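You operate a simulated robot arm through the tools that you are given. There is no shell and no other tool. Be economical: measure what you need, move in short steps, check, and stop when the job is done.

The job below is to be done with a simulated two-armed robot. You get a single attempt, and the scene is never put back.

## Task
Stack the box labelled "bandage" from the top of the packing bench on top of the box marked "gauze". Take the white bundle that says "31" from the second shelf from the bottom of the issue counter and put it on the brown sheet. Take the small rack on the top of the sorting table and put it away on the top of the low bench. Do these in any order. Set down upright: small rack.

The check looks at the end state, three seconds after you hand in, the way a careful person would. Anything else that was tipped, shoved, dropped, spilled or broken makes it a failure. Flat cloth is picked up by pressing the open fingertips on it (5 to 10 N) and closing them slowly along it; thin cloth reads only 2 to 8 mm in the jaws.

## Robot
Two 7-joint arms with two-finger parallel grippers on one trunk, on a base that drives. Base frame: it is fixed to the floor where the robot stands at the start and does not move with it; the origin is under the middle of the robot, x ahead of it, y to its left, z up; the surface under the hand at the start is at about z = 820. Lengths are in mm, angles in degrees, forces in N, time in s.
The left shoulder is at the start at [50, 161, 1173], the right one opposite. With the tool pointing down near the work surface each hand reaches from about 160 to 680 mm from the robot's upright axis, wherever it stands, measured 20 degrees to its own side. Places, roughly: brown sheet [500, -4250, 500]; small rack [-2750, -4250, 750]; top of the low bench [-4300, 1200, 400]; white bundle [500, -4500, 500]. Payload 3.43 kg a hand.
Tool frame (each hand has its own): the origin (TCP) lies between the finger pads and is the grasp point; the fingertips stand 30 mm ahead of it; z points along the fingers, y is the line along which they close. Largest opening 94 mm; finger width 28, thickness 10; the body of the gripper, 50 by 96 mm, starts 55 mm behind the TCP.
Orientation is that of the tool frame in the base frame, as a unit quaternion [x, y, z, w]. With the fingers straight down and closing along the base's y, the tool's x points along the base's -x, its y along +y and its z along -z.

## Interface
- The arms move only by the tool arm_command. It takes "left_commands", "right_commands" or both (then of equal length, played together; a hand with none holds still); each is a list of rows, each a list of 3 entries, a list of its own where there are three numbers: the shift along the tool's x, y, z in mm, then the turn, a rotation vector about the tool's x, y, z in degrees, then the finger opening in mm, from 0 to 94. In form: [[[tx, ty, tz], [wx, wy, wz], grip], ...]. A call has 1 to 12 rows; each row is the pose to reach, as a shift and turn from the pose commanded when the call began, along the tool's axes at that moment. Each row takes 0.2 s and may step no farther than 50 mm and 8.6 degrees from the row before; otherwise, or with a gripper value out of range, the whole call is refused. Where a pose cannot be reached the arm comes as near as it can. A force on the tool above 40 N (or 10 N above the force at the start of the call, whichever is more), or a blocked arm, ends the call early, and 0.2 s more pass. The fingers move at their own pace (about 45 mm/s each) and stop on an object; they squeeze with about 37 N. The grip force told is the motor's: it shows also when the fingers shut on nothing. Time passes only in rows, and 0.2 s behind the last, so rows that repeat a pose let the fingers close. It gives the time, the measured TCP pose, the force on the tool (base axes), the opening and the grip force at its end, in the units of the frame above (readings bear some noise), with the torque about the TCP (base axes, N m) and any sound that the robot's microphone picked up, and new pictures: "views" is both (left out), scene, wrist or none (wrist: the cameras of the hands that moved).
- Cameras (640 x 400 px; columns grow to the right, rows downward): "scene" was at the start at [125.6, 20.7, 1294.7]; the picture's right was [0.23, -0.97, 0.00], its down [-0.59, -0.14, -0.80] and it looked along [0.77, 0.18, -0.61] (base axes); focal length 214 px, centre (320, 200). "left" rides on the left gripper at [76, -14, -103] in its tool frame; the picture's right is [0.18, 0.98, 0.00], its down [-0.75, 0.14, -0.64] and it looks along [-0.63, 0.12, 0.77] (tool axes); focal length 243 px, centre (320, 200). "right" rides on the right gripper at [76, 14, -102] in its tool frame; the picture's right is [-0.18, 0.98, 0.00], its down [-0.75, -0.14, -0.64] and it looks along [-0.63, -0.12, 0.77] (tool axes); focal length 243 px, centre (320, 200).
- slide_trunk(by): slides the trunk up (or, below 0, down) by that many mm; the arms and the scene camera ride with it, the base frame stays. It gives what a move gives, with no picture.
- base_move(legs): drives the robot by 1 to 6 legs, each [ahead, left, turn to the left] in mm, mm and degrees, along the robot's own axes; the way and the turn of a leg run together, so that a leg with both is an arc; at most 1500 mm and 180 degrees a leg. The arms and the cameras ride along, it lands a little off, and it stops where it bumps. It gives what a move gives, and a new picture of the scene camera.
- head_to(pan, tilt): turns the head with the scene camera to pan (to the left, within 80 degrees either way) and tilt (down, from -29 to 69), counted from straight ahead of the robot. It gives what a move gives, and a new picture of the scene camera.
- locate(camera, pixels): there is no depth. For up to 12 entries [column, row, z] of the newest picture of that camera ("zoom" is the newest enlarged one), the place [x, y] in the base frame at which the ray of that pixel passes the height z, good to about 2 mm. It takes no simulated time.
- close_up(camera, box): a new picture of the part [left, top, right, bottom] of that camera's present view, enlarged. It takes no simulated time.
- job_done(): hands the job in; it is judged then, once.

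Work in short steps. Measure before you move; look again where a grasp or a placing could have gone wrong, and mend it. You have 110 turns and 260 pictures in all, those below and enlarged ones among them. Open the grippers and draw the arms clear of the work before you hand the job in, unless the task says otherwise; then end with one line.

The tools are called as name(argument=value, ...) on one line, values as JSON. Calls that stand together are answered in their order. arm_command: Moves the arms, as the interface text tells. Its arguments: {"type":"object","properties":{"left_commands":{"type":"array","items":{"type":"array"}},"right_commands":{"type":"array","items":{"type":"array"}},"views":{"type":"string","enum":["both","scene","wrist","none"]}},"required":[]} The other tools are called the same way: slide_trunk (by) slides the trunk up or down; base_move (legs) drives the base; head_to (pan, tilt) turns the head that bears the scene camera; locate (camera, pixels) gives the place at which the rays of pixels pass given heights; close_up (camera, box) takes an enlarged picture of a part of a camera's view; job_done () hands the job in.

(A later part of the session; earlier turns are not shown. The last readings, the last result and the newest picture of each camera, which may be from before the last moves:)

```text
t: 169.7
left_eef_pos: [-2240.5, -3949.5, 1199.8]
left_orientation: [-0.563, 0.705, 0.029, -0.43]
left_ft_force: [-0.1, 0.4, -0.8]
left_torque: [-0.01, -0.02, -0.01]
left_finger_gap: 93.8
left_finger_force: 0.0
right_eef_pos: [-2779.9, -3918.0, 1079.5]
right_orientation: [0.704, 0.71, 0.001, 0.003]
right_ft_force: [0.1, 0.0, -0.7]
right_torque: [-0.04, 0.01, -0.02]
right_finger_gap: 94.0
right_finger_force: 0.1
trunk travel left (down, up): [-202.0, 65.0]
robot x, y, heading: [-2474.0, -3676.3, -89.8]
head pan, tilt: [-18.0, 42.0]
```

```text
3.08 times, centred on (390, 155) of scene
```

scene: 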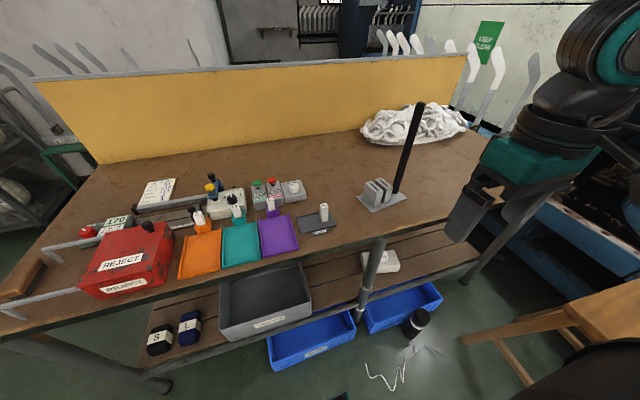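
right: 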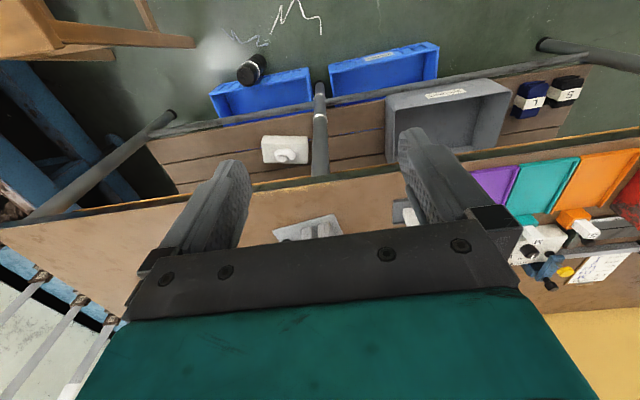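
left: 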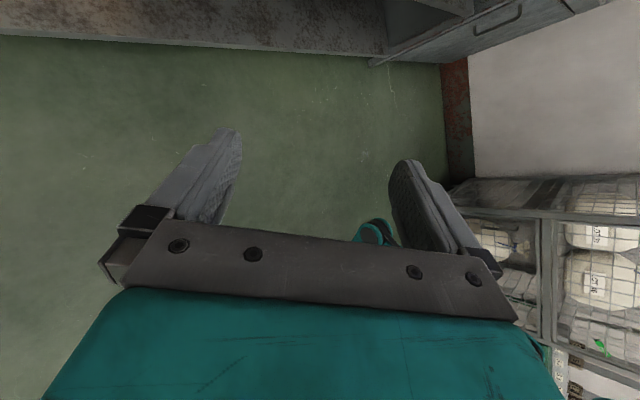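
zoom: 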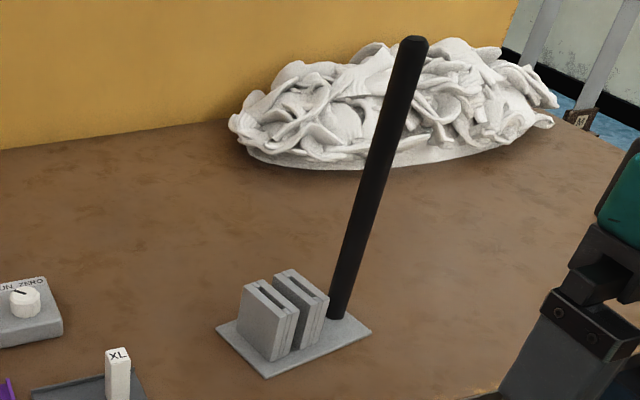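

I move the base over so the rack is in front of the right arm, then look at it with both cameras.

base_move(legs=[[30, -276, 0]])

head_to(pan=-14, tilt=50)

close_up(camera="scene", box=[240, 80, 432, 200])

```text
t: 172.7
left_eef_pos: [-2517.2, -3983.0, 1200.6]
left_orientation: [-0.563, 0.705, 0.031, -0.43]
left_ft_force: [-0.1, 0.4, 0.0]
left_torque: [0.0, 0.02, -0.02]
left_finger_gap: 94.0
left_finger_force: 0.1
right_eef_pos: [-3055.4, -3949.0, 1079.4]
right_orientation: [0.705, 0.709, 0.001, 0.002]
right_ft_force: [-0.5, 0.4, 0.4]
right_torque: [-0.01, -0.01, -0.02]
right_finger_gap: 94.0
right_finger_force: 0.0
trunk travel left (down, up): [-202.0, 65.0]
robot x, y, heading: [-2747.9, -3713.0, -89.5]
head pan, tilt: [-18.0, 42.0]
```

scene: 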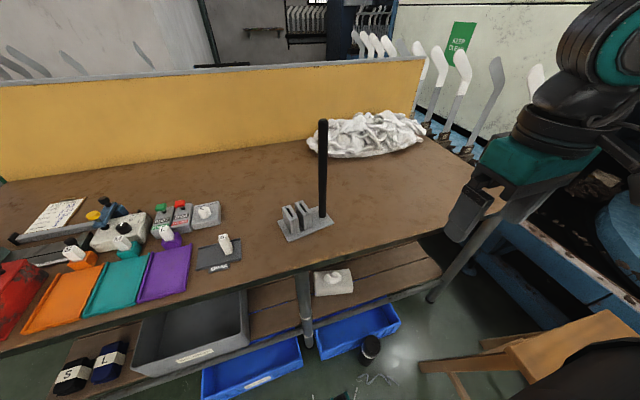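

```text
t: 173.4
left_eef_pos: [-2516.9, -3982.6, 1201.0]
left_orientation: [-0.562, 0.705, 0.031, -0.431]
left_ft_force: [0.9, -0.6, 0.7]
left_torque: [-0.01, 0.02, 0.0]
left_finger_gap: 94.1
left_finger_force: 0.2
right_eef_pos: [-3055.1, -3948.6, 1080.9]
right_orientation: [0.705, 0.71, 0.0, 0.001]
right_ft_force: [-0.4, -0.8, 0.1]
right_torque: [0.0, 0.01, 0.02]
right_finger_gap: 93.8
right_finger_force: 0.1
trunk travel left (down, up): [-202.0, 65.0]
robot x, y, heading: [-2748.1, -3705.7, -90.0]
head pan, tilt: [-14.0, 50.0]
```

scene: 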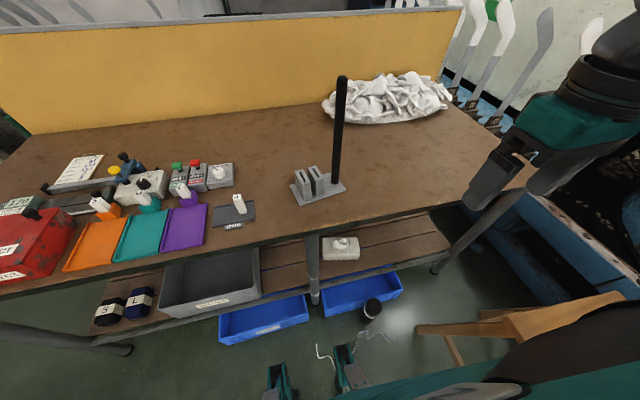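

```text
3.33 times, centred on (336, 140) of scene
```

zoom: 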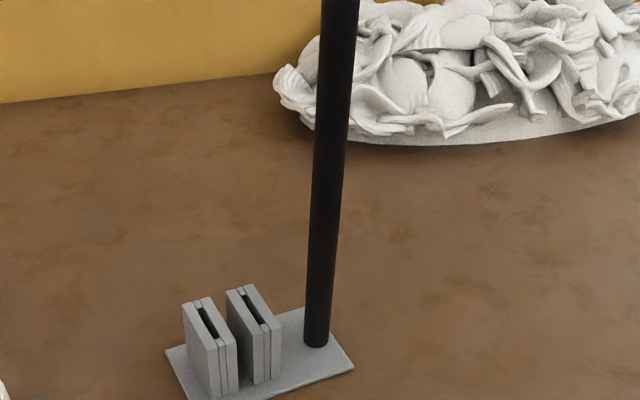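

close_up(camera="scene", box=[270, 120, 398, 220])

```text
4.00 times, centred on (334, 170) of scene
```

zoom: 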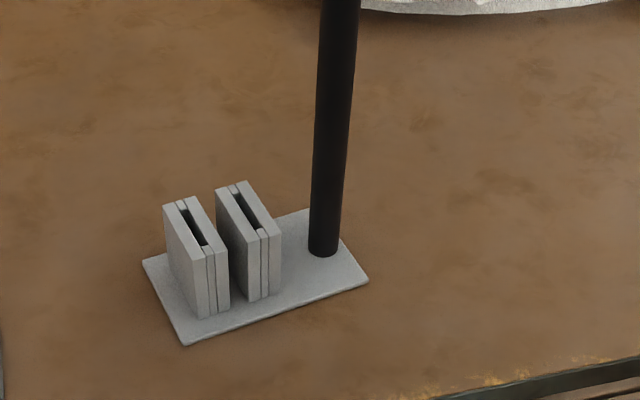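

locate(camera="zoom", pixels=[[183, 345, 730], [183, 345, 750], [183, 345, 770], [368, 280, 750], [142, 260, 750], [323, 248, 755], [198, 319, 755], [229, 308, 755], [250, 300, 755], [281, 289, 755], [163, 205, 820], [194, 196, 820]])

locate(camera="scene", pixels=[[341, 79, 950], [341, 79, 1000], [341, 79, 1050], [307, 240, 750], [340, 120, 900]])

```text
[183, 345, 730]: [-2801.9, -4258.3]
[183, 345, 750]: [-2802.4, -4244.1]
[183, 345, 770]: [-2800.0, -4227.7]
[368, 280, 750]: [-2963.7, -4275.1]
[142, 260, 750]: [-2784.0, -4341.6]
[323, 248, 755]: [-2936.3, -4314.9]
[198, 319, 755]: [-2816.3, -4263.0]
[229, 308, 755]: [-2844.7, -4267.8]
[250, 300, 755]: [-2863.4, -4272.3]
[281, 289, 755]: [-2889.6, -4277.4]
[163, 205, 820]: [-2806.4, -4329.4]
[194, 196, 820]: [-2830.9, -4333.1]
```

```text
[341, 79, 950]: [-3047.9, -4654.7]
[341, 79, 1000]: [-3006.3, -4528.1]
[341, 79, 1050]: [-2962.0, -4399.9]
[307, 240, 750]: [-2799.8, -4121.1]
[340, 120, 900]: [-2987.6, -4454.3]
```

Parallax gives the table top at z≈800 rather than 750. I relocate the rack's points at that height.

locate(camera="zoom", pixels=[[183, 345, 800], [368, 280, 800], [142, 260, 800], [308, 208, 800], [323, 248, 806], [198, 319, 806], [229, 308, 806], [250, 300, 806], [281, 289, 806], [163, 205, 880], [194, 196, 880], [243, 181, 880]])

locate(camera="scene", pixels=[[341, 79, 1060], [341, 79, 1080], [341, 79, 1100], [340, 120, 950], [340, 120, 1000], [307, 240, 800], [100, 273, 800]])

```text
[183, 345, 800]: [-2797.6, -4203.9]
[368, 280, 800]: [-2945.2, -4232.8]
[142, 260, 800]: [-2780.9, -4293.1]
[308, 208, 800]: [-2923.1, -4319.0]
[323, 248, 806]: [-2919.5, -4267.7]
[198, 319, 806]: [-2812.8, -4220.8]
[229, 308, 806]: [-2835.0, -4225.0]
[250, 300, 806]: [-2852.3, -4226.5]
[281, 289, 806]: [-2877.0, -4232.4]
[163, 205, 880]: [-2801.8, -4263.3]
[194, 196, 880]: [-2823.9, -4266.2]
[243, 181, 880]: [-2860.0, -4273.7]
```

```text
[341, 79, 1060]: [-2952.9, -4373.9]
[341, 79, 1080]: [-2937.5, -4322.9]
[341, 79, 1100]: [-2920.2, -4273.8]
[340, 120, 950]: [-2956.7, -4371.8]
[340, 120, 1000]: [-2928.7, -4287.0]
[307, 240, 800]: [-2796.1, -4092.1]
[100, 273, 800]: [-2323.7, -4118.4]
```

The plate is 150 × 91 mm, centred (-2862,-4262) and yawed 11°. The post is at (-2919,-4268) with its top at z≈1102. I'll grip the top of the post with the fingers closing along the plate's long axis, so I bring the open hand in front of the post at z≈1066.

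arm_command(right_commands=[[[-25, 30, 4], [0, 0, -2], 94], [[-55, 60, 8], [0, 0, -4], 94], [[-90, 90, 12], [0, 0, -6], 94], [[-125, 120, 15], [0, 0, -8], 94], [[-160, 135, 15], [0, 0, -11], 94], [[-200, 135, 15], [0, 0, -11], 94], [[-235, 135, 15], [0, 0, -11], 94], [[-235, 135, 15], [0, 0, -11], 94]])

```text
t: 175.2
left_eef_pos: [-2516.7, -3981.2, 1200.7]
left_orientation: [-0.563, 0.705, 0.029, -0.43]
left_ft_force: [-0.7, -0.8, -0.1]
left_torque: [0.02, 0.01, 0.0]
left_finger_gap: 93.9
left_finger_force: 0.1
right_eef_pos: [-2918.6, -4183.5, 1065.5]
right_orientation: [0.633, 0.775, 0.001, 0.002]
right_ft_force: [0.0, 0.0, -0.1]
right_torque: [-0.03, 0.02, -0.01]
right_finger_gap: 94.0
right_finger_force: 0.1
trunk travel left (down, up): [-202.0, 65.0]
robot x, y, heading: [-2747.3, -3706.9, -89.6]
head pan, tilt: [-14.0, 50.0]
```

scene: 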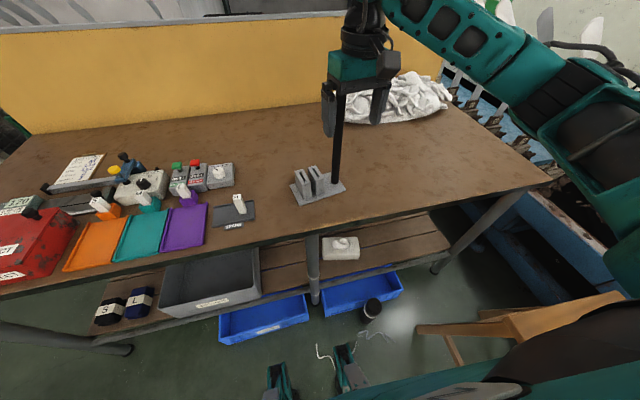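
right: 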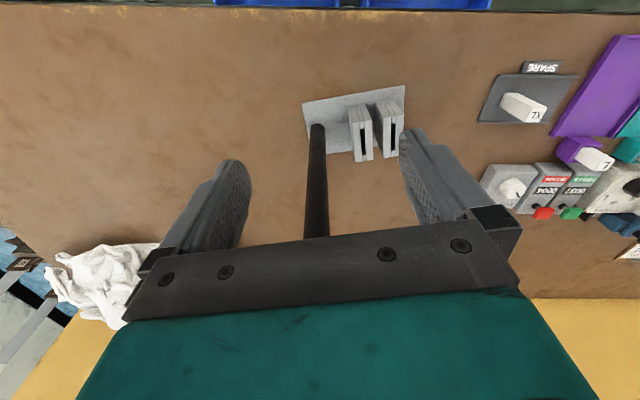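

The post stands centred between the fingers at column 317. I check its y from this view before closing in.

locate(camera="right", pixels=[[317, 128, 806], [404, 86, 806], [303, 104, 800], [316, 200, 1000], [316, 215, 1030]])

close_up(camera="right", box=[220, 60, 420, 260])

close_up(camera="scene", box=[290, 30, 418, 110])

```text
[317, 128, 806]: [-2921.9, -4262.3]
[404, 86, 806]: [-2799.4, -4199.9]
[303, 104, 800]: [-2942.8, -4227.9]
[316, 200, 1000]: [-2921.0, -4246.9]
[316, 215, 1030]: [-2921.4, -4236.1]
```

```text
2.00 times, centred on (320, 160) of right
```

zoom: 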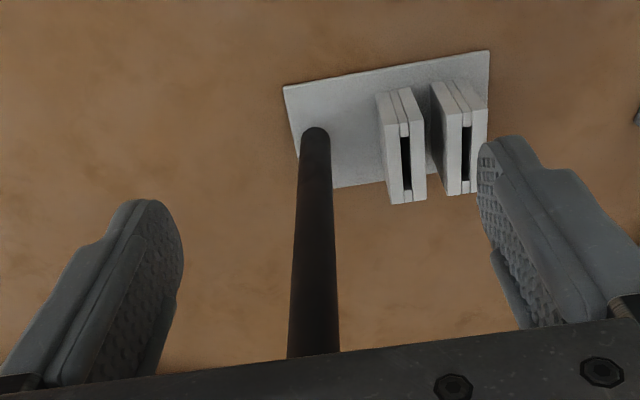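

```text
5.00 times, centred on (354, 70) of scene
```

zoom: 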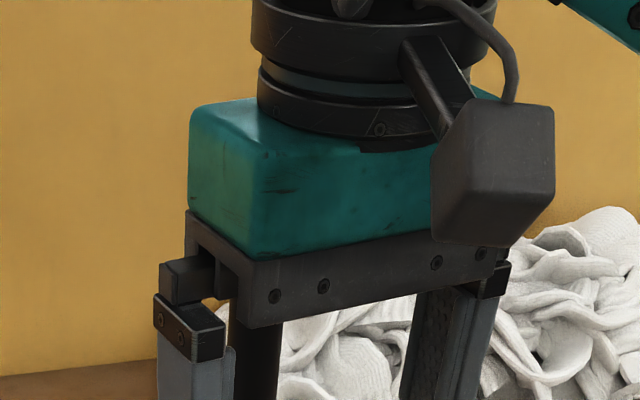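

The post is at (-2921,-4264). I raise 8 mm for palm clearance, move in 80 mm, then close.

arm_command(right_commands=[[[-20, -5, -8], [0, 0, 0], 94], [[-45, -11, -8], [0, 0, 0], 94], [[-65, -15, -8], [0, 0, 0], 94], [[-78, -18, -8], [0, 0, 0], 94], [[-78, -18, -8], [0, 0, 0], 94], [[-78, -18, -8], [0, 0, 0], 60], [[-78, -18, -8], [0, 0, 0], 30], [[-78, -18, -8], [0, 0, 0], 5], [[-78, -18, -8], [0, 0, 0], 5], [[-78, -18, -8], [0, 0, 0], 5], [[-78, -18, -8], [0, 0, 0], 5]])

```text
t: 177.6
left_eef_pos: [-2515.5, -3981.9, 1199.9]
left_orientation: [-0.563, 0.705, 0.03, -0.43]
left_ft_force: [0.4, -0.7, -0.5]
left_torque: [-0.03, 0.03, 0.04]
left_finger_gap: 94.1
left_finger_force: 0.1
right_eef_pos: [-2920.7, -4262.7, 1072.8]
right_orientation: [0.634, 0.773, 0.001, 0.001]
right_ft_force: [-0.4, -0.9, 1.2]
right_torque: [-0.12, 0.46, 0.04]
right_finger_gap: 23.6
right_finger_force: 37.1
trunk travel left (down, up): [-202.0, 65.0]
robot x, y, heading: [-2747.3, -3709.6, -89.6]
head pan, tilt: [-14.0, 50.0]
```

scene: 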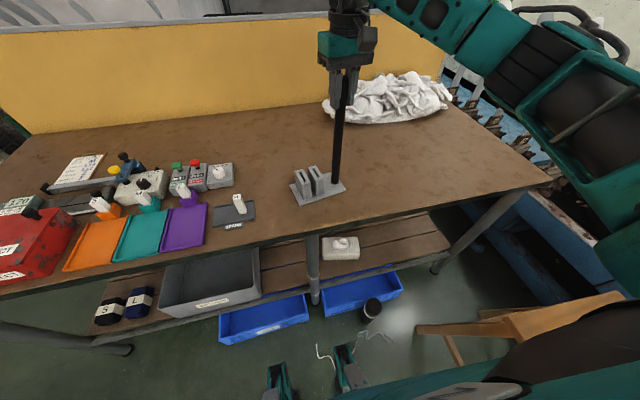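
right: 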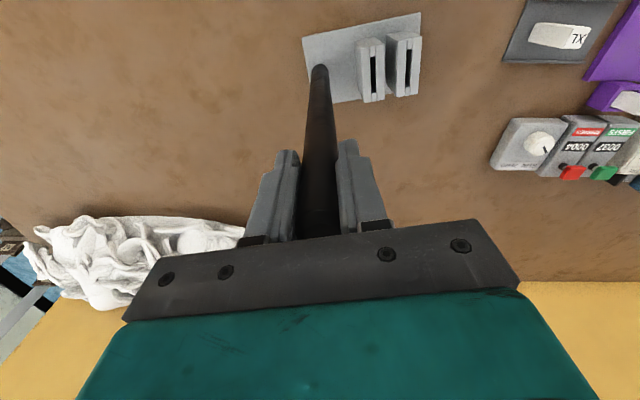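

Gripped the post (gap 23.6, 37 N). I lift 60 mm slowly and read the load.

arm_command(right_commands=[[[0, 0, -8], [0, 0, 0], 5], [[0, 0, -20], [0, 0, 0], 5], [[0, 0, -35], [0, 0, 0], 5], [[0, 0, -50], [0, 0, 0], 5], [[0, 0, -60], [0, 0, 0], 5], [[0, 0, -60], [0, 0, 0], 5]])

close_up(camera="scene", box=[260, 60, 452, 220])

```text
t: 179.0
left_eef_pos: [-2516.0, -3983.1, 1200.6]
left_orientation: [-0.563, 0.705, 0.03, -0.43]
left_ft_force: [0.4, 0.2, -0.6]
left_torque: [0.0, -0.04, 0.02]
left_finger_gap: 94.0
left_finger_force: 0.0
right_eef_pos: [-2920.9, -4264.0, 1133.0]
right_orientation: [0.633, 0.774, 0.002, 0.002]
right_ft_force: [-0.1, 0.4, -2.9]
right_torque: [-0.01, 0.16, -0.02]
right_finger_gap: 23.7
right_finger_force: 37.6
trunk travel left (down, up): [-202.0, 65.0]
robot x, y, heading: [-2747.9, -3706.5, -89.6]
head pan, tilt: [-14.0, 50.0]
```

scene: 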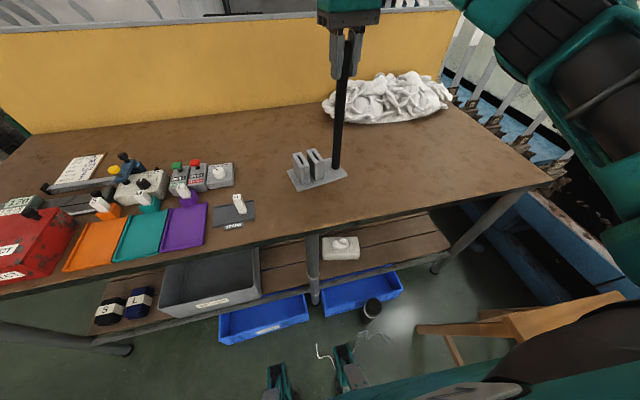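
right: 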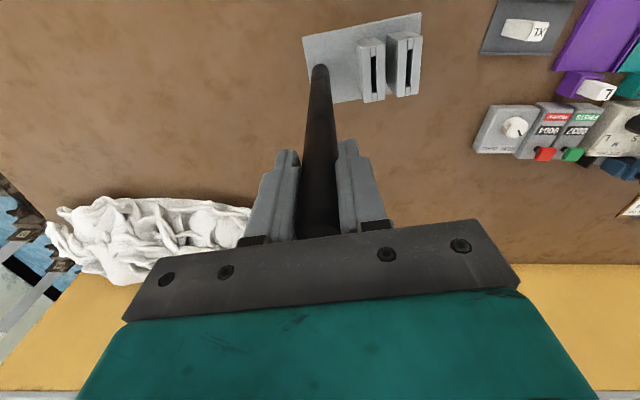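

```text
2.50 times, centred on (356, 140) of scene
```

zoom: 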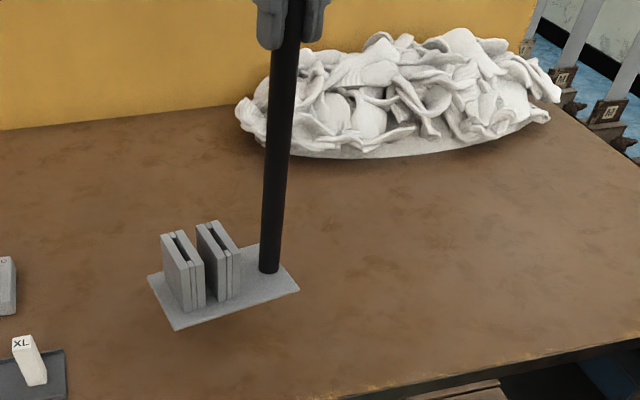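

The rack is light (~3 N) and hangs level. I draw it in toward the robot, back off and turn to face -x to see the way.

arm_command(right_commands=[[[40, 8, -4], [0, 0, 0], 5], [[80, 16, -8], [0, 0, 0], 5], [[120, 24, -8], [0, 0, 0], 5], [[160, 32, -8], [0, 0, 0], 5], [[195, 39, -8], [0, 0, 0], 5], [[215, 44, -8], [0, 0, 0], 5], [[215, 44, -8], [0, 0, 0], 5]], views="none")

base_move(legs=[[-180, 0, 0], [0, 0, -90]])

head_to(pan=-45, tilt=20)

```text
t: 180.6
left_eef_pos: [-2516.4, -3983.2, 1200.9]
left_orientation: [-0.563, 0.705, 0.031, -0.43]
left_ft_force: [-0.7, 0.7, 0.9]
left_torque: [-0.03, 0.0, 0.01]
left_finger_gap: 94.1
left_finger_force: 0.1
right_eef_pos: [-2920.2, -4045.0, 1140.9]
right_orientation: [0.633, 0.774, 0.0, 0.001]
right_ft_force: [-0.5, 0.8, -2.4]
right_torque: [-0.03, 0.13, 0.03]
right_finger_gap: 23.7
right_finger_force: 37.4
trunk travel left (down, up): [-202.0, 65.0]
robot x, y, heading: [-2744.6, -3708.8, -89.8]
head pan, tilt: [-14.0, 50.0]
```

```text
t: 185.9
left_eef_pos: [-3018.6, -3761.3, 1201.0]
left_orientation: [0.093, 0.898, 0.323, -0.285]
left_ft_force: [-0.3, -0.7, 0.8]
left_torque: [-0.02, 0.02, 0.01]
left_finger_gap: 94.2
left_finger_force: 0.1
right_eef_pos: [-3088.0, -3360.2, 1141.2]
right_orientation: [0.994, 0.108, -0.001, 0.002]
right_ft_force: [0.7, -0.8, -3.3]
right_torque: [0.14, 0.06, 0.03]
right_finger_gap: 23.7
right_finger_force: 37.1
trunk travel left (down, up): [-202.0, 65.0]
robot x, y, heading: [-2745.5, -3525.4, -178.7]
head pan, tilt: [-14.0, 50.0]
```

scene: 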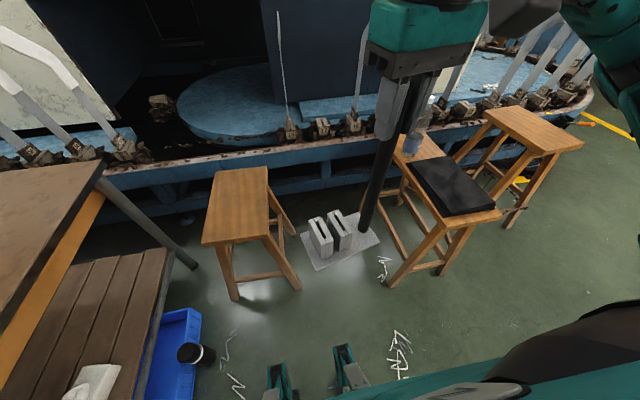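

```text
t: 186.9
left_eef_pos: [-3018.3, -3761.3, 1202.4]
left_orientation: [0.092, 0.898, 0.323, -0.285]
left_ft_force: [-0.4, 0.5, -0.2]
left_torque: [0.02, -0.01, 0.01]
left_finger_gap: 94.1
left_finger_force: 0.0
right_eef_pos: [-3088.1, -3359.9, 1140.7]
right_orientation: [0.994, 0.108, 0.0, 0.001]
right_ft_force: [-1.2, -0.4, -4.1]
right_torque: [0.17, 0.02, -0.03]
right_finger_gap: 23.8
right_finger_force: 37.0
trunk travel left (down, up): [-202.0, 65.0]
robot x, y, heading: [-2747.9, -3527.5, -178.8]
head pan, tilt: [-45.0, 20.0]
```

scene: 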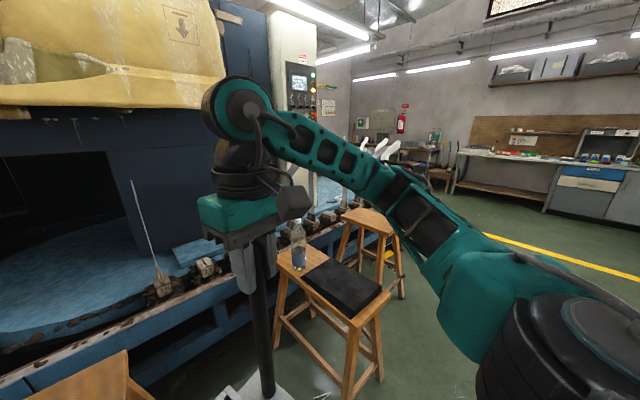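

The aisle to +y should lie between the stools (x≲-3100) and the long table (x≳-1700). I turn to face +y and look.

base_move(legs=[[0, 0, -91]])

head_to(pan=25, tilt=18)

```text
t: 191.2
left_eef_pos: [-2976.2, -3250.2, 1200.3]
left_orientation: [0.707, 0.561, 0.429, 0.031]
left_ft_force: [0.5, 0.5, -0.8]
left_torque: [-0.05, 0.0, -0.02]
left_finger_gap: 94.0
left_finger_force: 0.1
right_eef_pos: [-2571.4, -3189.9, 1141.5]
right_orientation: [0.771, -0.637, -0.002, 0.001]
right_ft_force: [0.9, 0.5, -3.5]
right_torque: [0.02, -0.14, -0.01]
right_finger_gap: 23.9
right_finger_force: 37.3
trunk travel left (down, up): [-202.0, 65.0]
robot x, y, heading: [-2744.5, -3528.7, 89.9]
head pan, tilt: [-45.0, 20.0]
```

scene: 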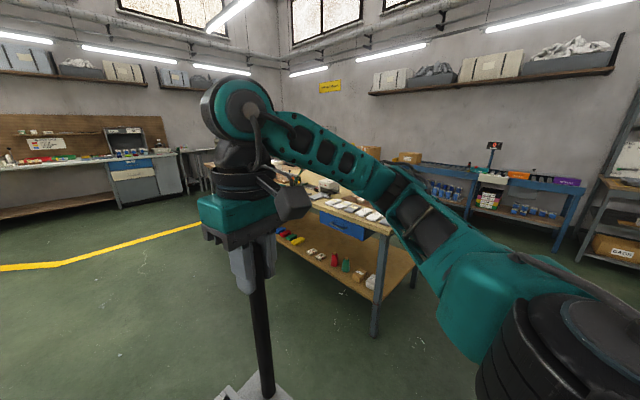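

```text
t: 192.6
left_eef_pos: [-2975.9, -3249.5, 1200.9]
left_orientation: [0.707, 0.56, 0.431, 0.032]
left_ft_force: [0.0, -0.7, -0.6]
left_torque: [0.0, 0.0, -0.01]
left_finger_gap: 94.0
left_finger_force: 0.1
right_eef_pos: [-2571.4, -3190.0, 1141.2]
right_orientation: [0.771, -0.637, -0.002, 0.001]
right_ft_force: [-0.1, -0.7, -2.7]
right_torque: [0.0, -0.21, 0.0]
right_finger_gap: 24.0
right_finger_force: 37.2
trunk travel left (down, up): [-202.0, 65.0]
robot x, y, heading: [-2750.0, -3525.4, 90.0]
head pan, tilt: [25.0, 18.0]
```

scene: 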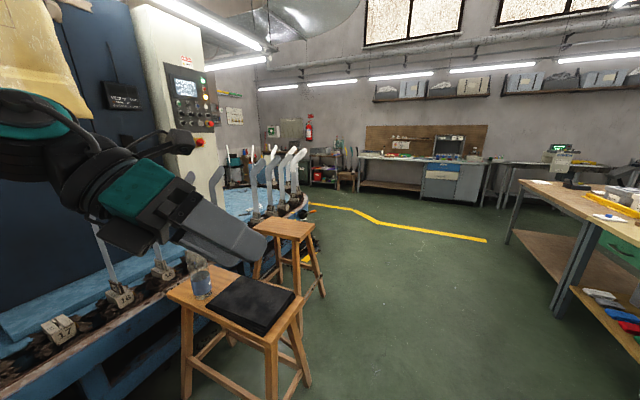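

Straight toward (-4300,1200) is about column 346. I enlarge that region.

close_up(camera="scene", box=[260, 130, 420, 230])

locate(camera="scene", pixels=[[308, 390, 0], [325, 297, 0], [300, 260, 0], [483, 240, 0], [310, 205, 0], [503, 243, 0], [570, 315, 0], [338, 190, 0], [350, 190, 400]])

```text
4.00 times, centred on (340, 180) of scene
```

zoom: 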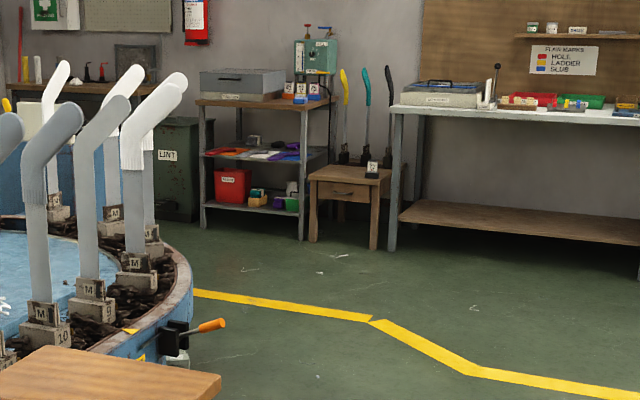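

```text
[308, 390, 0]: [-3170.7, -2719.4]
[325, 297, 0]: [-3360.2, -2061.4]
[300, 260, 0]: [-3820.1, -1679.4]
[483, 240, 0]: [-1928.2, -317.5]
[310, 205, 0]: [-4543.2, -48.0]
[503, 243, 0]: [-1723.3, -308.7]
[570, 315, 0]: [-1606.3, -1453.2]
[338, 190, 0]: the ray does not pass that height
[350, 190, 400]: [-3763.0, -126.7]
```

The low bench is the small drawer stand at zoom (350,195). I sidestep right to clear the stools and drive up the aisle.

base_move(legs=[[0, -180, 0], [1500, 0, 0], [1500, 0, 0]])

head_to(pan=45, tilt=18)

close_up(camera="scene", box=[240, 130, 440, 255])

```text
t: 208.7
left_eef_pos: [-2768.7, -275.6, 1200.2]
left_orientation: [0.71, 0.557, 0.43, 0.034]
left_ft_force: [1.2, 0.1, 0.0]
left_torque: [-0.04, 0.01, 0.02]
left_finger_gap: 93.9
left_finger_force: 0.0
right_eef_pos: [-2363.1, -219.1, 1140.9]
right_orientation: [0.768, -0.641, -0.002, 0.001]
right_ft_force: [-0.4, 0.3, -2.7]
right_torque: [0.0, -0.26, -0.01]
right_finger_gap: 23.5
right_finger_force: 36.8
trunk travel left (down, up): [-202.0, 65.0]
robot x, y, heading: [-2546.3, -556.0, 89.3]
head pan, tilt: [25.0, 18.0]
```

scene: 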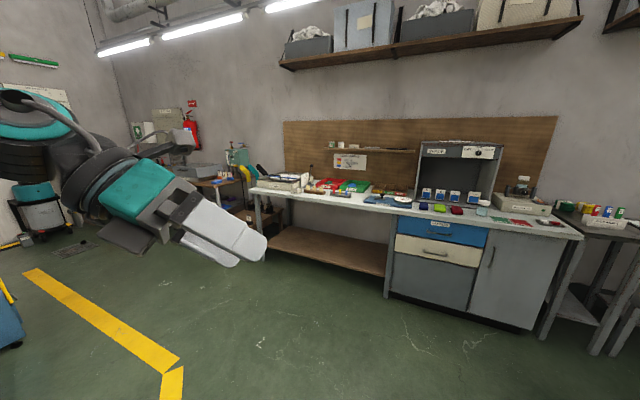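

```text
t: 209.5
left_eef_pos: [-2767.4, -275.4, 1199.9]
left_orientation: [0.71, 0.557, 0.429, 0.034]
left_ft_force: [-0.1, -0.5, -0.3]
left_torque: [-0.02, 0.0, 0.05]
left_finger_gap: 94.0
left_finger_force: 0.0
right_eef_pos: [-2364.4, -219.7, 1139.9]
right_orientation: [0.768, -0.641, -0.002, 0.001]
right_ft_force: [0.1, 0.0, -2.8]
right_torque: [0.02, -0.19, -0.04]
right_finger_gap: 23.9
right_finger_force: 36.6
trunk travel left (down, up): [-202.0, 65.0]
robot x, y, heading: [-2541.0, -550.0, 89.2]
head pan, tilt: [45.0, 18.0]
```

scene: 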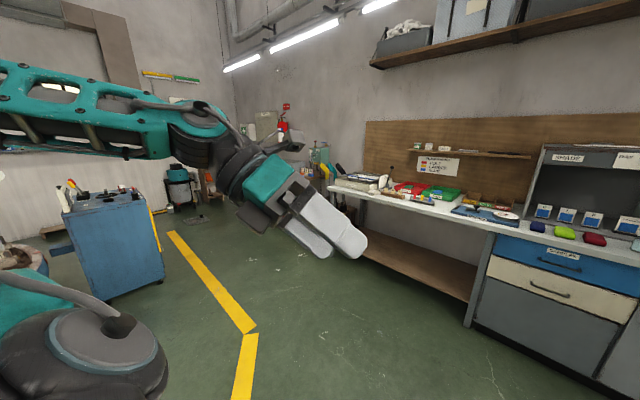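

```text
3.20 times, centred on (340, 192) of scene
```

zoom: 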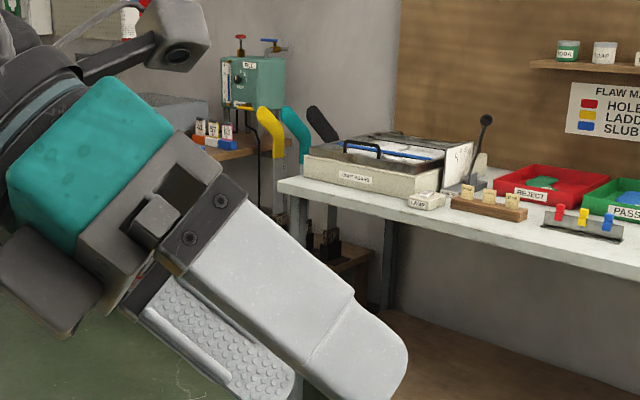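

locate(camera="scene", pixels=[[163, 280, 0], [88, 303, 0], [200, 215, 0], [470, 325, 0], [196, 225, 0], [600, 378, 0]])

base_move(legs=[[450, 0, 0], [0, 1000, 0]])

head_to(pan=10, tilt=25)

```text
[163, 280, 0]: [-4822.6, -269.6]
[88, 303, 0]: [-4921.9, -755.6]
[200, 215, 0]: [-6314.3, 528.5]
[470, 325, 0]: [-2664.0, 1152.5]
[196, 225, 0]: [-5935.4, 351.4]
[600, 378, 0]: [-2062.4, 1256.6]
```

```text
t: 221.0
left_eef_pos: [-3761.6, 191.7, 1200.3]
left_orientation: [0.711, 0.555, 0.43, 0.035]
left_ft_force: [0.1, -0.5, 0.2]
left_torque: [-0.01, 0.01, -0.02]
left_finger_gap: 93.9
left_finger_force: 0.2
right_eef_pos: [-3357.8, 247.8, 1141.3]
right_orientation: [0.767, -0.641, -0.002, 0.001]
right_ft_force: [-0.2, 0.1, -3.3]
right_torque: [0.05, -0.28, -0.03]
right_finger_gap: 23.8
right_finger_force: 37.2
trunk travel left (down, up): [-202.0, 65.0]
robot x, y, heading: [-3535.1, -86.8, 89.1]
head pan, tilt: [45.0, 18.0]
```

scene: 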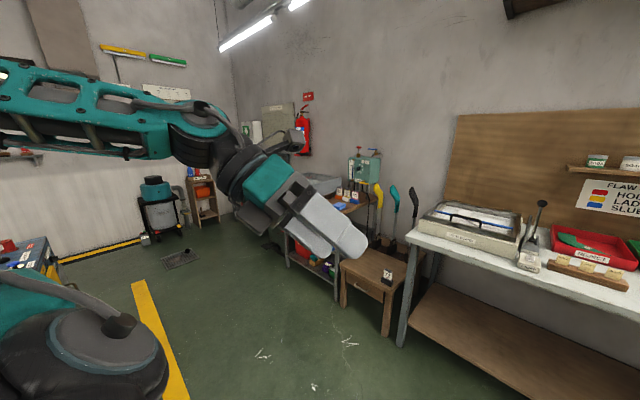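

```text
t: 222.0
left_eef_pos: [-3761.1, 191.3, 1201.7]
left_orientation: [0.711, 0.556, 0.43, 0.035]
left_ft_force: [-0.5, 0.3, 0.1]
left_torque: [-0.01, -0.03, 0.02]
left_finger_gap: 94.1
left_finger_force: 0.0
right_eef_pos: [-3357.0, 245.8, 1140.7]
right_orientation: [0.767, -0.642, -0.002, 0.001]
right_ft_force: [-0.5, 0.6, -2.7]
right_torque: [0.03, -0.18, 0.02]
right_finger_gap: 23.6
right_finger_force: 37.0
trunk travel left (down, up): [-202.0, 65.0]
robot x, y, heading: [-3536.5, -92.1, 89.1]
head pan, tilt: [10.0, 25.0]
```

scene: 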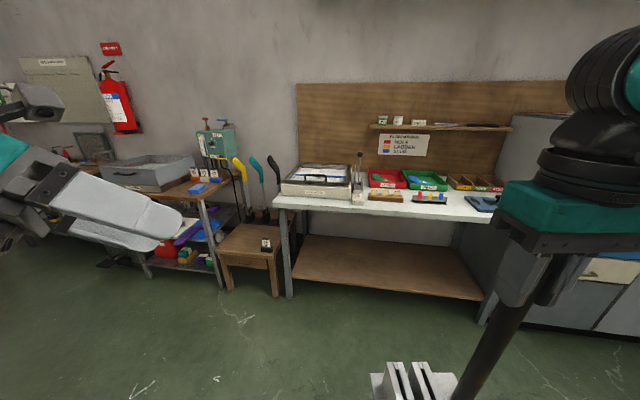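

The low bench (250,245) carries a small tag holder at (266,245). I enlarge it and measure its top.

close_up(camera="scene", box=[190, 190, 318, 310])

locate(camera="scene", pixels=[[216, 254, 400], [277, 262, 400], [288, 297, 0], [222, 288, 0], [274, 298, 0], [230, 225, 400], [266, 254, 400]])

```text
3.33 times, centred on (254, 250) of scene
```

zoom: 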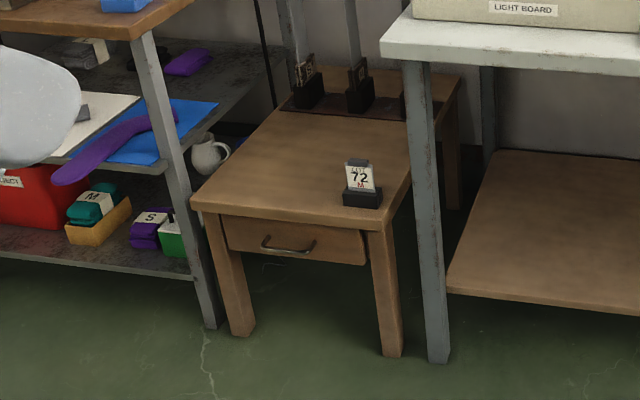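

```text
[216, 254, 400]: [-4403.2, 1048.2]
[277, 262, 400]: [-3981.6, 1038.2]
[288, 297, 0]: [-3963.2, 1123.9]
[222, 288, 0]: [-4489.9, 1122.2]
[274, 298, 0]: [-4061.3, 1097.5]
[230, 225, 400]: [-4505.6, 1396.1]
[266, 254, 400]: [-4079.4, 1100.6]
```

The bench has free space left of the tag holder and in front of the brush stands. I drive nearer, forward first and then left.

base_move(legs=[[600, 0, 0], [0, 800, 0]])

head_to(pan=-5, tilt=50)

```text
t: 232.4
left_eef_pos: [-4554.3, 798.1, 1199.7]
left_orientation: [0.707, 0.56, 0.43, 0.032]
left_ft_force: [0.1, 0.5, 0.4]
left_torque: [0.02, -0.01, 0.02]
left_finger_gap: 94.0
left_finger_force: 0.2
right_eef_pos: [-4151.4, 858.2, 1141.8]
right_orientation: [0.771, -0.636, -0.001, 0.0]
right_ft_force: [-1.2, -0.2, -2.7]
right_torque: [0.02, -0.05, 0.0]
right_finger_gap: 23.8
right_finger_force: 36.7
trunk travel left (down, up): [-202.0, 65.0]
robot x, y, heading: [-4329.4, 521.8, 89.9]
head pan, tilt: [10.0, 25.0]
```

scene: 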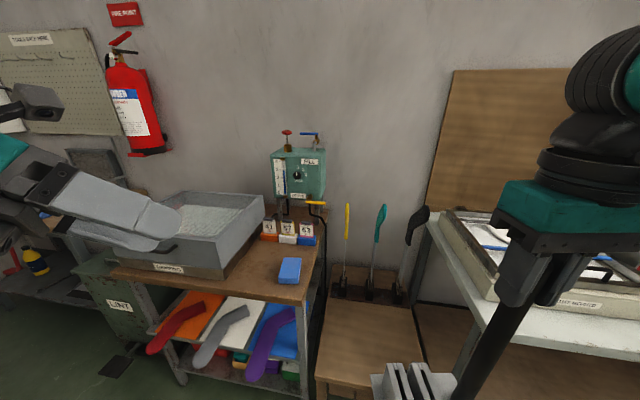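

```text
t: 233.3
left_eef_pos: [-4553.9, 799.6, 1200.6]
left_orientation: [0.707, 0.56, 0.43, 0.031]
left_ft_force: [0.1, -0.6, 0.3]
left_torque: [-0.03, -0.01, 0.03]
left_finger_gap: 93.8
left_finger_force: 0.0
right_eef_pos: [-4151.8, 858.4, 1140.1]
right_orientation: [0.77, -0.638, -0.002, 0.001]
right_ft_force: [0.2, 0.1, -3.7]
right_torque: [0.07, -0.3, 0.02]
right_finger_gap: 23.7
right_finger_force: 36.9
trunk travel left (down, up): [-202.0, 65.0]
robot x, y, heading: [-4324.3, 519.0, 89.8]
head pan, tilt: [-5.0, 50.0]
```

scene: 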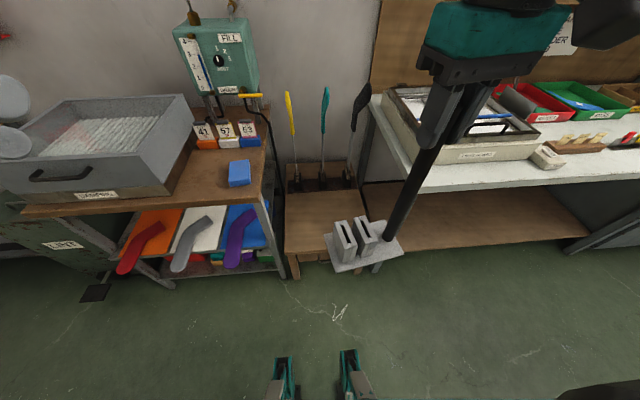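

The bench sits in a bay between the left shelf unit and the white table. I measure the bay's side edges and the bench top.

locate(camera="scene", pixels=[[268, 137, 780], [262, 192, 780], [412, 183, 780], [371, 108, 780], [286, 253, 400], [286, 193, 400], [362, 192, 400], [297, 278, 0], [262, 192, 820], [412, 183, 740], [266, 195, 720]])

close_up(camera="scene", box=[240, 80, 432, 280])

```text
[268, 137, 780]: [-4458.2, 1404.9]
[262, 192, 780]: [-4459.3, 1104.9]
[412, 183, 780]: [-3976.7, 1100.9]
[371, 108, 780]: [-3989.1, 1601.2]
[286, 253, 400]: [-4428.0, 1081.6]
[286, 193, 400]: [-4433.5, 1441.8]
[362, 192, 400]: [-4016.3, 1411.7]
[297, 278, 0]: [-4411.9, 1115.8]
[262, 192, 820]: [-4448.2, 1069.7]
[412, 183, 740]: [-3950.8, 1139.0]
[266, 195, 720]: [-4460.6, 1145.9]
```

```text
2.00 times, centred on (336, 180) of scene
```

zoom: 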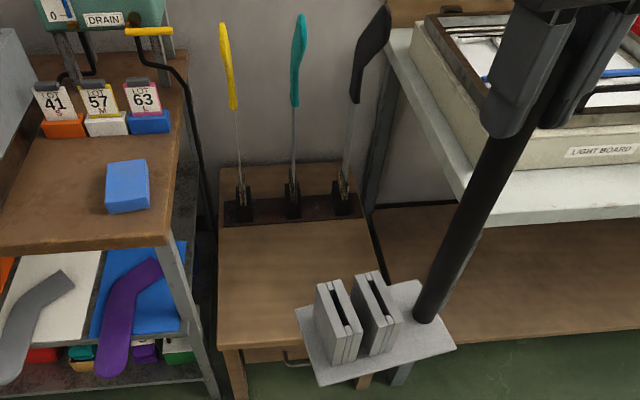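

The bay is 475 mm wide (x -4455…-3980). The bench top spans about x -4430…-4020, y 1080…1330. I'll put the plate centre near (-4265,1210), which puts the post at (-4208,1210). I drive 170 mm forward and lower the trunk 80 mm.

base_move(legs=[[170, 0, 0]])

slide_trunk(by=-80)

close_up(camera="scene", box=[200, 100, 440, 250])

```text
t: 234.7
left_eef_pos: [-4552.9, 969.7, 1199.8]
left_orientation: [0.708, 0.559, 0.43, 0.033]
left_ft_force: [0.6, 0.8, -0.5]
left_torque: [0.01, 0.01, -0.01]
left_finger_gap: 94.1
left_finger_force: 0.0
right_eef_pos: [-4149.1, 1027.5, 1141.0]
right_orientation: [0.771, -0.637, -0.002, 0.0]
right_ft_force: [0.0, 0.1, -4.0]
right_torque: [0.02, -0.19, 0.03]
right_finger_gap: 23.6
right_finger_force: 37.1
trunk travel left (down, up): [-202.0, 65.0]
robot x, y, heading: [-4325.2, 691.7, 89.4]
head pan, tilt: [-5.0, 50.0]
```

scene: 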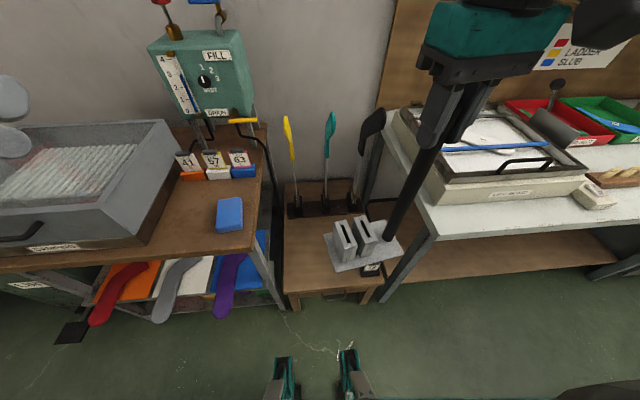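

```text
t: 235.9
left_eef_pos: [-4553.7, 968.7, 1120.5]
left_orientation: [0.708, 0.559, 0.43, 0.032]
left_ft_force: [-0.4, 0.3, 0.1]
left_torque: [-0.01, 0.02, 0.03]
left_finger_gap: 94.0
left_finger_force: 0.1
right_eef_pos: [-4150.4, 1027.1, 1061.2]
right_orientation: [0.771, -0.637, -0.002, 0.001]
right_ft_force: [-0.1, 0.4, -2.8]
right_torque: [0.01, -0.23, 0.01]
right_finger_gap: 23.3
right_finger_force: 37.4
trunk travel left (down, up): [-122.0, 145.0]
robot x, y, heading: [-4328.1, 686.2, 89.5]
head pan, tilt: [-5.0, 50.0]
```

```text
2.67 times, centred on (320, 175) of scene
```

zoom: 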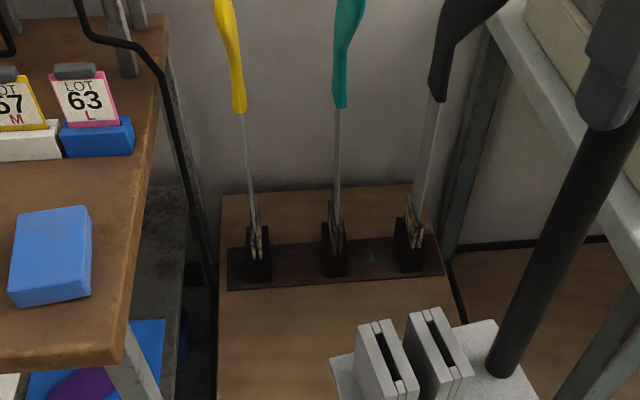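

I move over the bench at this height, squaring the yaw by 10.7°, then descend to about 130 mm above the surface.

arm_command(right_commands=[[[-37, 5, 0], [0, 0, 2.2], 5], [[-74, 9, 0], [0, 0, 4.4], 5], [[-111, 14, 0], [0, 0, 6.6], 5], [[-149, 19, 0], [0, 0, 8.8], 5], [[-186, 23, 0], [0, 0, 10.7], 5], [[-186, 23, 40], [0, 0, 10.7], 5], [[-186, 23, 85], [0, 0, 10.7], 5], [[-186, 23, 130], [0, 0, 10.7], 5], [[-186, 23, 175], [0, 0, 10.7], 5], [[-186, 23, 220], [0, 0, 10.7], 5], [[-186, 23, 261], [0, 0, 10.7], 5], [[-186, 23, 261], [0, 0, 10.7], 5]])

```text
t: 238.5
left_eef_pos: [-4552.4, 967.8, 1120.3]
left_orientation: [0.708, 0.559, 0.431, 0.032]
left_ft_force: [-0.2, -0.8, 0.6]
left_torque: [0.02, -0.01, 0.0]
left_finger_gap: 94.1
left_finger_force: 0.0
right_eef_pos: [-4206.2, 1207.7, 799.0]
right_orientation: [-0.707, 0.708, 0.001, 0.0]
right_ft_force: [-0.8, -0.3, -3.9]
right_torque: [-0.01, -0.2, -0.01]
right_finger_gap: 23.6
right_finger_force: 36.6
trunk travel left (down, up): [-122.0, 145.0]
robot x, y, heading: [-4323.3, 688.2, 89.5]
head pan, tilt: [-5.0, 50.0]
```

scene: 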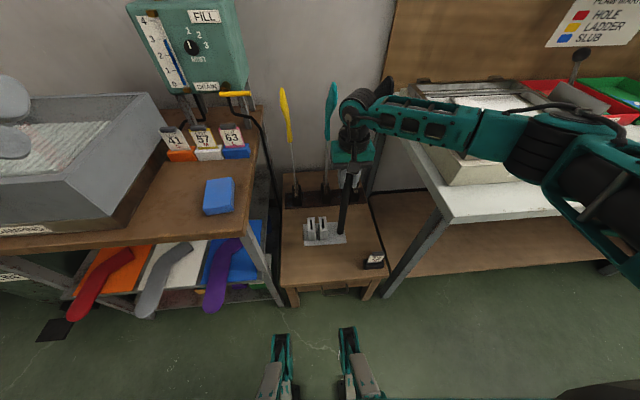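
right: 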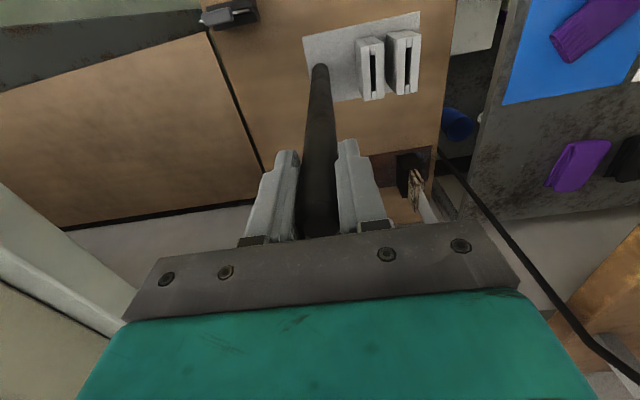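

The rack is over the free area, clear of the tag holder (373,262) and the brush stands. I descend 90 mm with the arm and check the forearm's clearance to the white table.

arm_command(right_commands=[[[0, 0, 30], [0, 0, 0], 5], [[0, 0, 60], [0, 0, 0], 5], [[0, 0, 90], [0, 0, 0], 5], [[0, 0, 90], [0, 0, 0], 5]])

close_up(camera="scene", box=[260, 80, 640, 320])

```text
t: 239.5
left_eef_pos: [-4553.0, 970.3, 1119.3]
left_orientation: [0.708, 0.56, 0.43, 0.032]
left_ft_force: [0.1, -1.0, 0.1]
left_torque: [0.01, -0.02, 0.03]
left_finger_gap: 93.9
left_finger_force: 0.0
right_eef_pos: [-4208.0, 1206.1, 710.4]
right_orientation: [0.707, -0.707, -0.001, 0.001]
right_ft_force: [0.0, 0.1, -3.8]
right_torque: [-0.01, -0.18, -0.01]
right_finger_gap: 23.7
right_finger_force: 36.8
trunk travel left (down, up): [-122.0, 145.0]
robot x, y, heading: [-4324.8, 691.9, 89.6]
head pan, tilt: [-5.0, 50.0]
```

scene: 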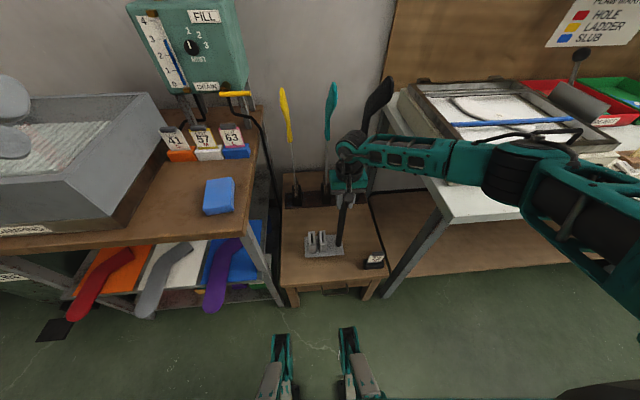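
right: 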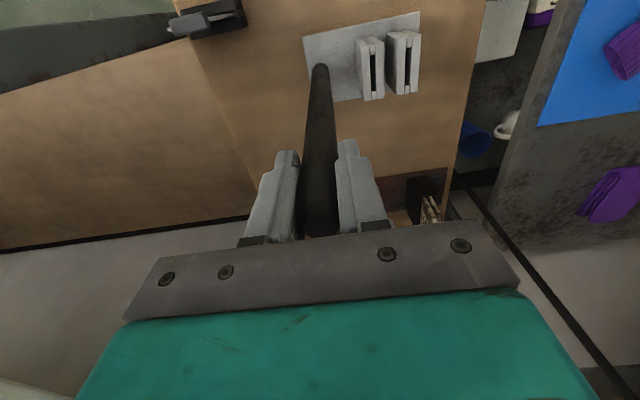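

```text
1.67 times, centred on (450, 200) of scene
```

zoom: 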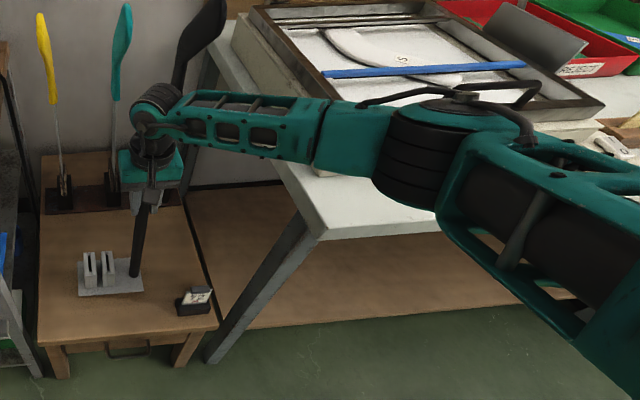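

The elbow passes near the white table's front corner. I estimate where it is before the last ~40 mm.

locate(camera="scene", pixels=[[502, 165, 900], [502, 165, 950], [502, 165, 1000], [510, 205, 850], [510, 205, 900], [510, 205, 950], [450, 220, 790], [350, 140, 905]])

```text
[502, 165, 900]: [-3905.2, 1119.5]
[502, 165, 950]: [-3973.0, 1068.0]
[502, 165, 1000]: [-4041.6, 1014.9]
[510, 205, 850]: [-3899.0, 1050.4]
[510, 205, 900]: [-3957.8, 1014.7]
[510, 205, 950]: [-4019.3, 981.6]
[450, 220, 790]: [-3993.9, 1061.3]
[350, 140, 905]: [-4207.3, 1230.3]
```

The elbow centre is at z≈980, in front of and well above the table (790). It is safe to continue, so I lower in small steps until contact.

arm_command(right_commands=[[[0, 0, 12], [0, 0, 0], 5], [[0, 0, 22], [0, 0, 0], 5], [[0, 0, 28], [0, 0, 0], 5], [[0, 0, 32], [0, 0, 0], 5], [[0, 0, 32], [0, 0, 0], 5]], views="wrist")

close_up(camera="scene", box=[270, 190, 398, 290])

```text
t: 240.7
left_eef_pos: [-4552.8, 968.0, 1119.8]
left_orientation: [0.708, 0.559, 0.43, 0.032]
left_ft_force: [0.0, 0.7, 0.2]
left_torque: [0.0, 0.0, 0.0]
left_finger_gap: 94.0
left_finger_force: 0.0
right_eef_pos: [-4209.1, 1206.0, 679.0]
right_orientation: [0.708, -0.706, -0.003, 0.001]
right_ft_force: [0.5, -0.5, -0.1]
right_torque: [-0.21, -0.32, -0.02]
right_finger_gap: 23.5
right_finger_force: 37.1
trunk travel left (down, up): [-122.0, 145.0]
robot x, y, heading: [-4326.8, 689.3, 89.7]
head pan, tilt: [-5.0, 50.0]
```

right: 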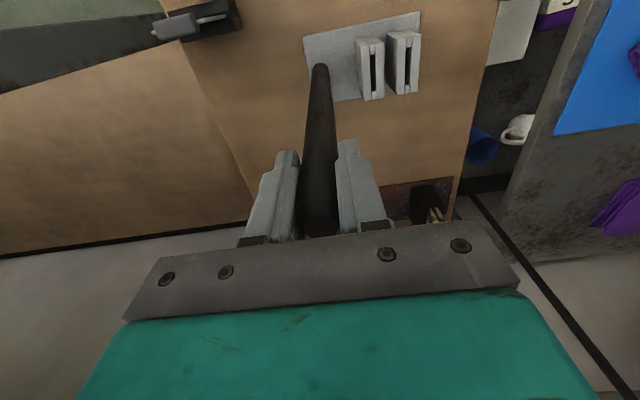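

```text
4.00 times, centred on (334, 240) of scene
```

zoom: 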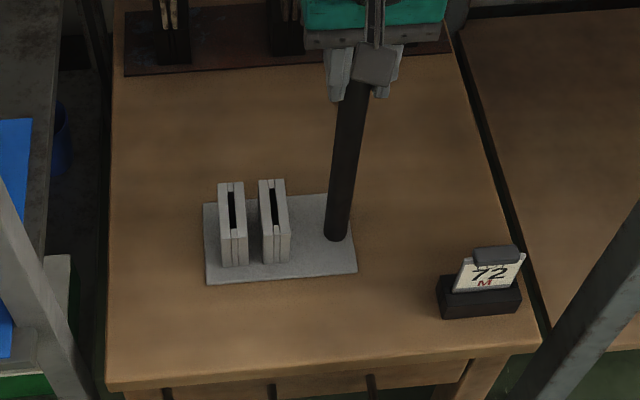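

First contact: the load is gone at z=679. I press 2 to 3 mm more to seat the base flat.

arm_command(right_commands=[[[0, 0, 1], [0, 0, 0], 5], [[0, 0, 2], [0, 0, 0], 5], [[0, 0, 3], [0, 0, 0], 5], [[0, 0, 3], [0, 0, 0], 5]], views="none")

```text
t: 241.7
left_eef_pos: [-4554.0, 967.1, 1120.5]
left_orientation: [0.708, 0.559, 0.431, 0.032]
left_ft_force: [0.0, 0.0, 0.0]
left_torque: [0.0, 0.01, -0.02]
left_finger_gap: 94.0
left_finger_force: 0.2
right_eef_pos: [-4208.9, 1206.6, 678.1]
right_orientation: [-0.707, 0.708, 0.004, 0.001]
right_ft_force: [0.6, 1.4, 21.1]
right_torque: [-0.53, -0.86, 0.09]
right_finger_gap: 23.6
right_finger_force: 37.0
trunk travel left (down, up): [-122.0, 145.0]
robot x, y, heading: [-4325.7, 692.6, 89.8]
head pan, tilt: [-5.0, 50.0]
```

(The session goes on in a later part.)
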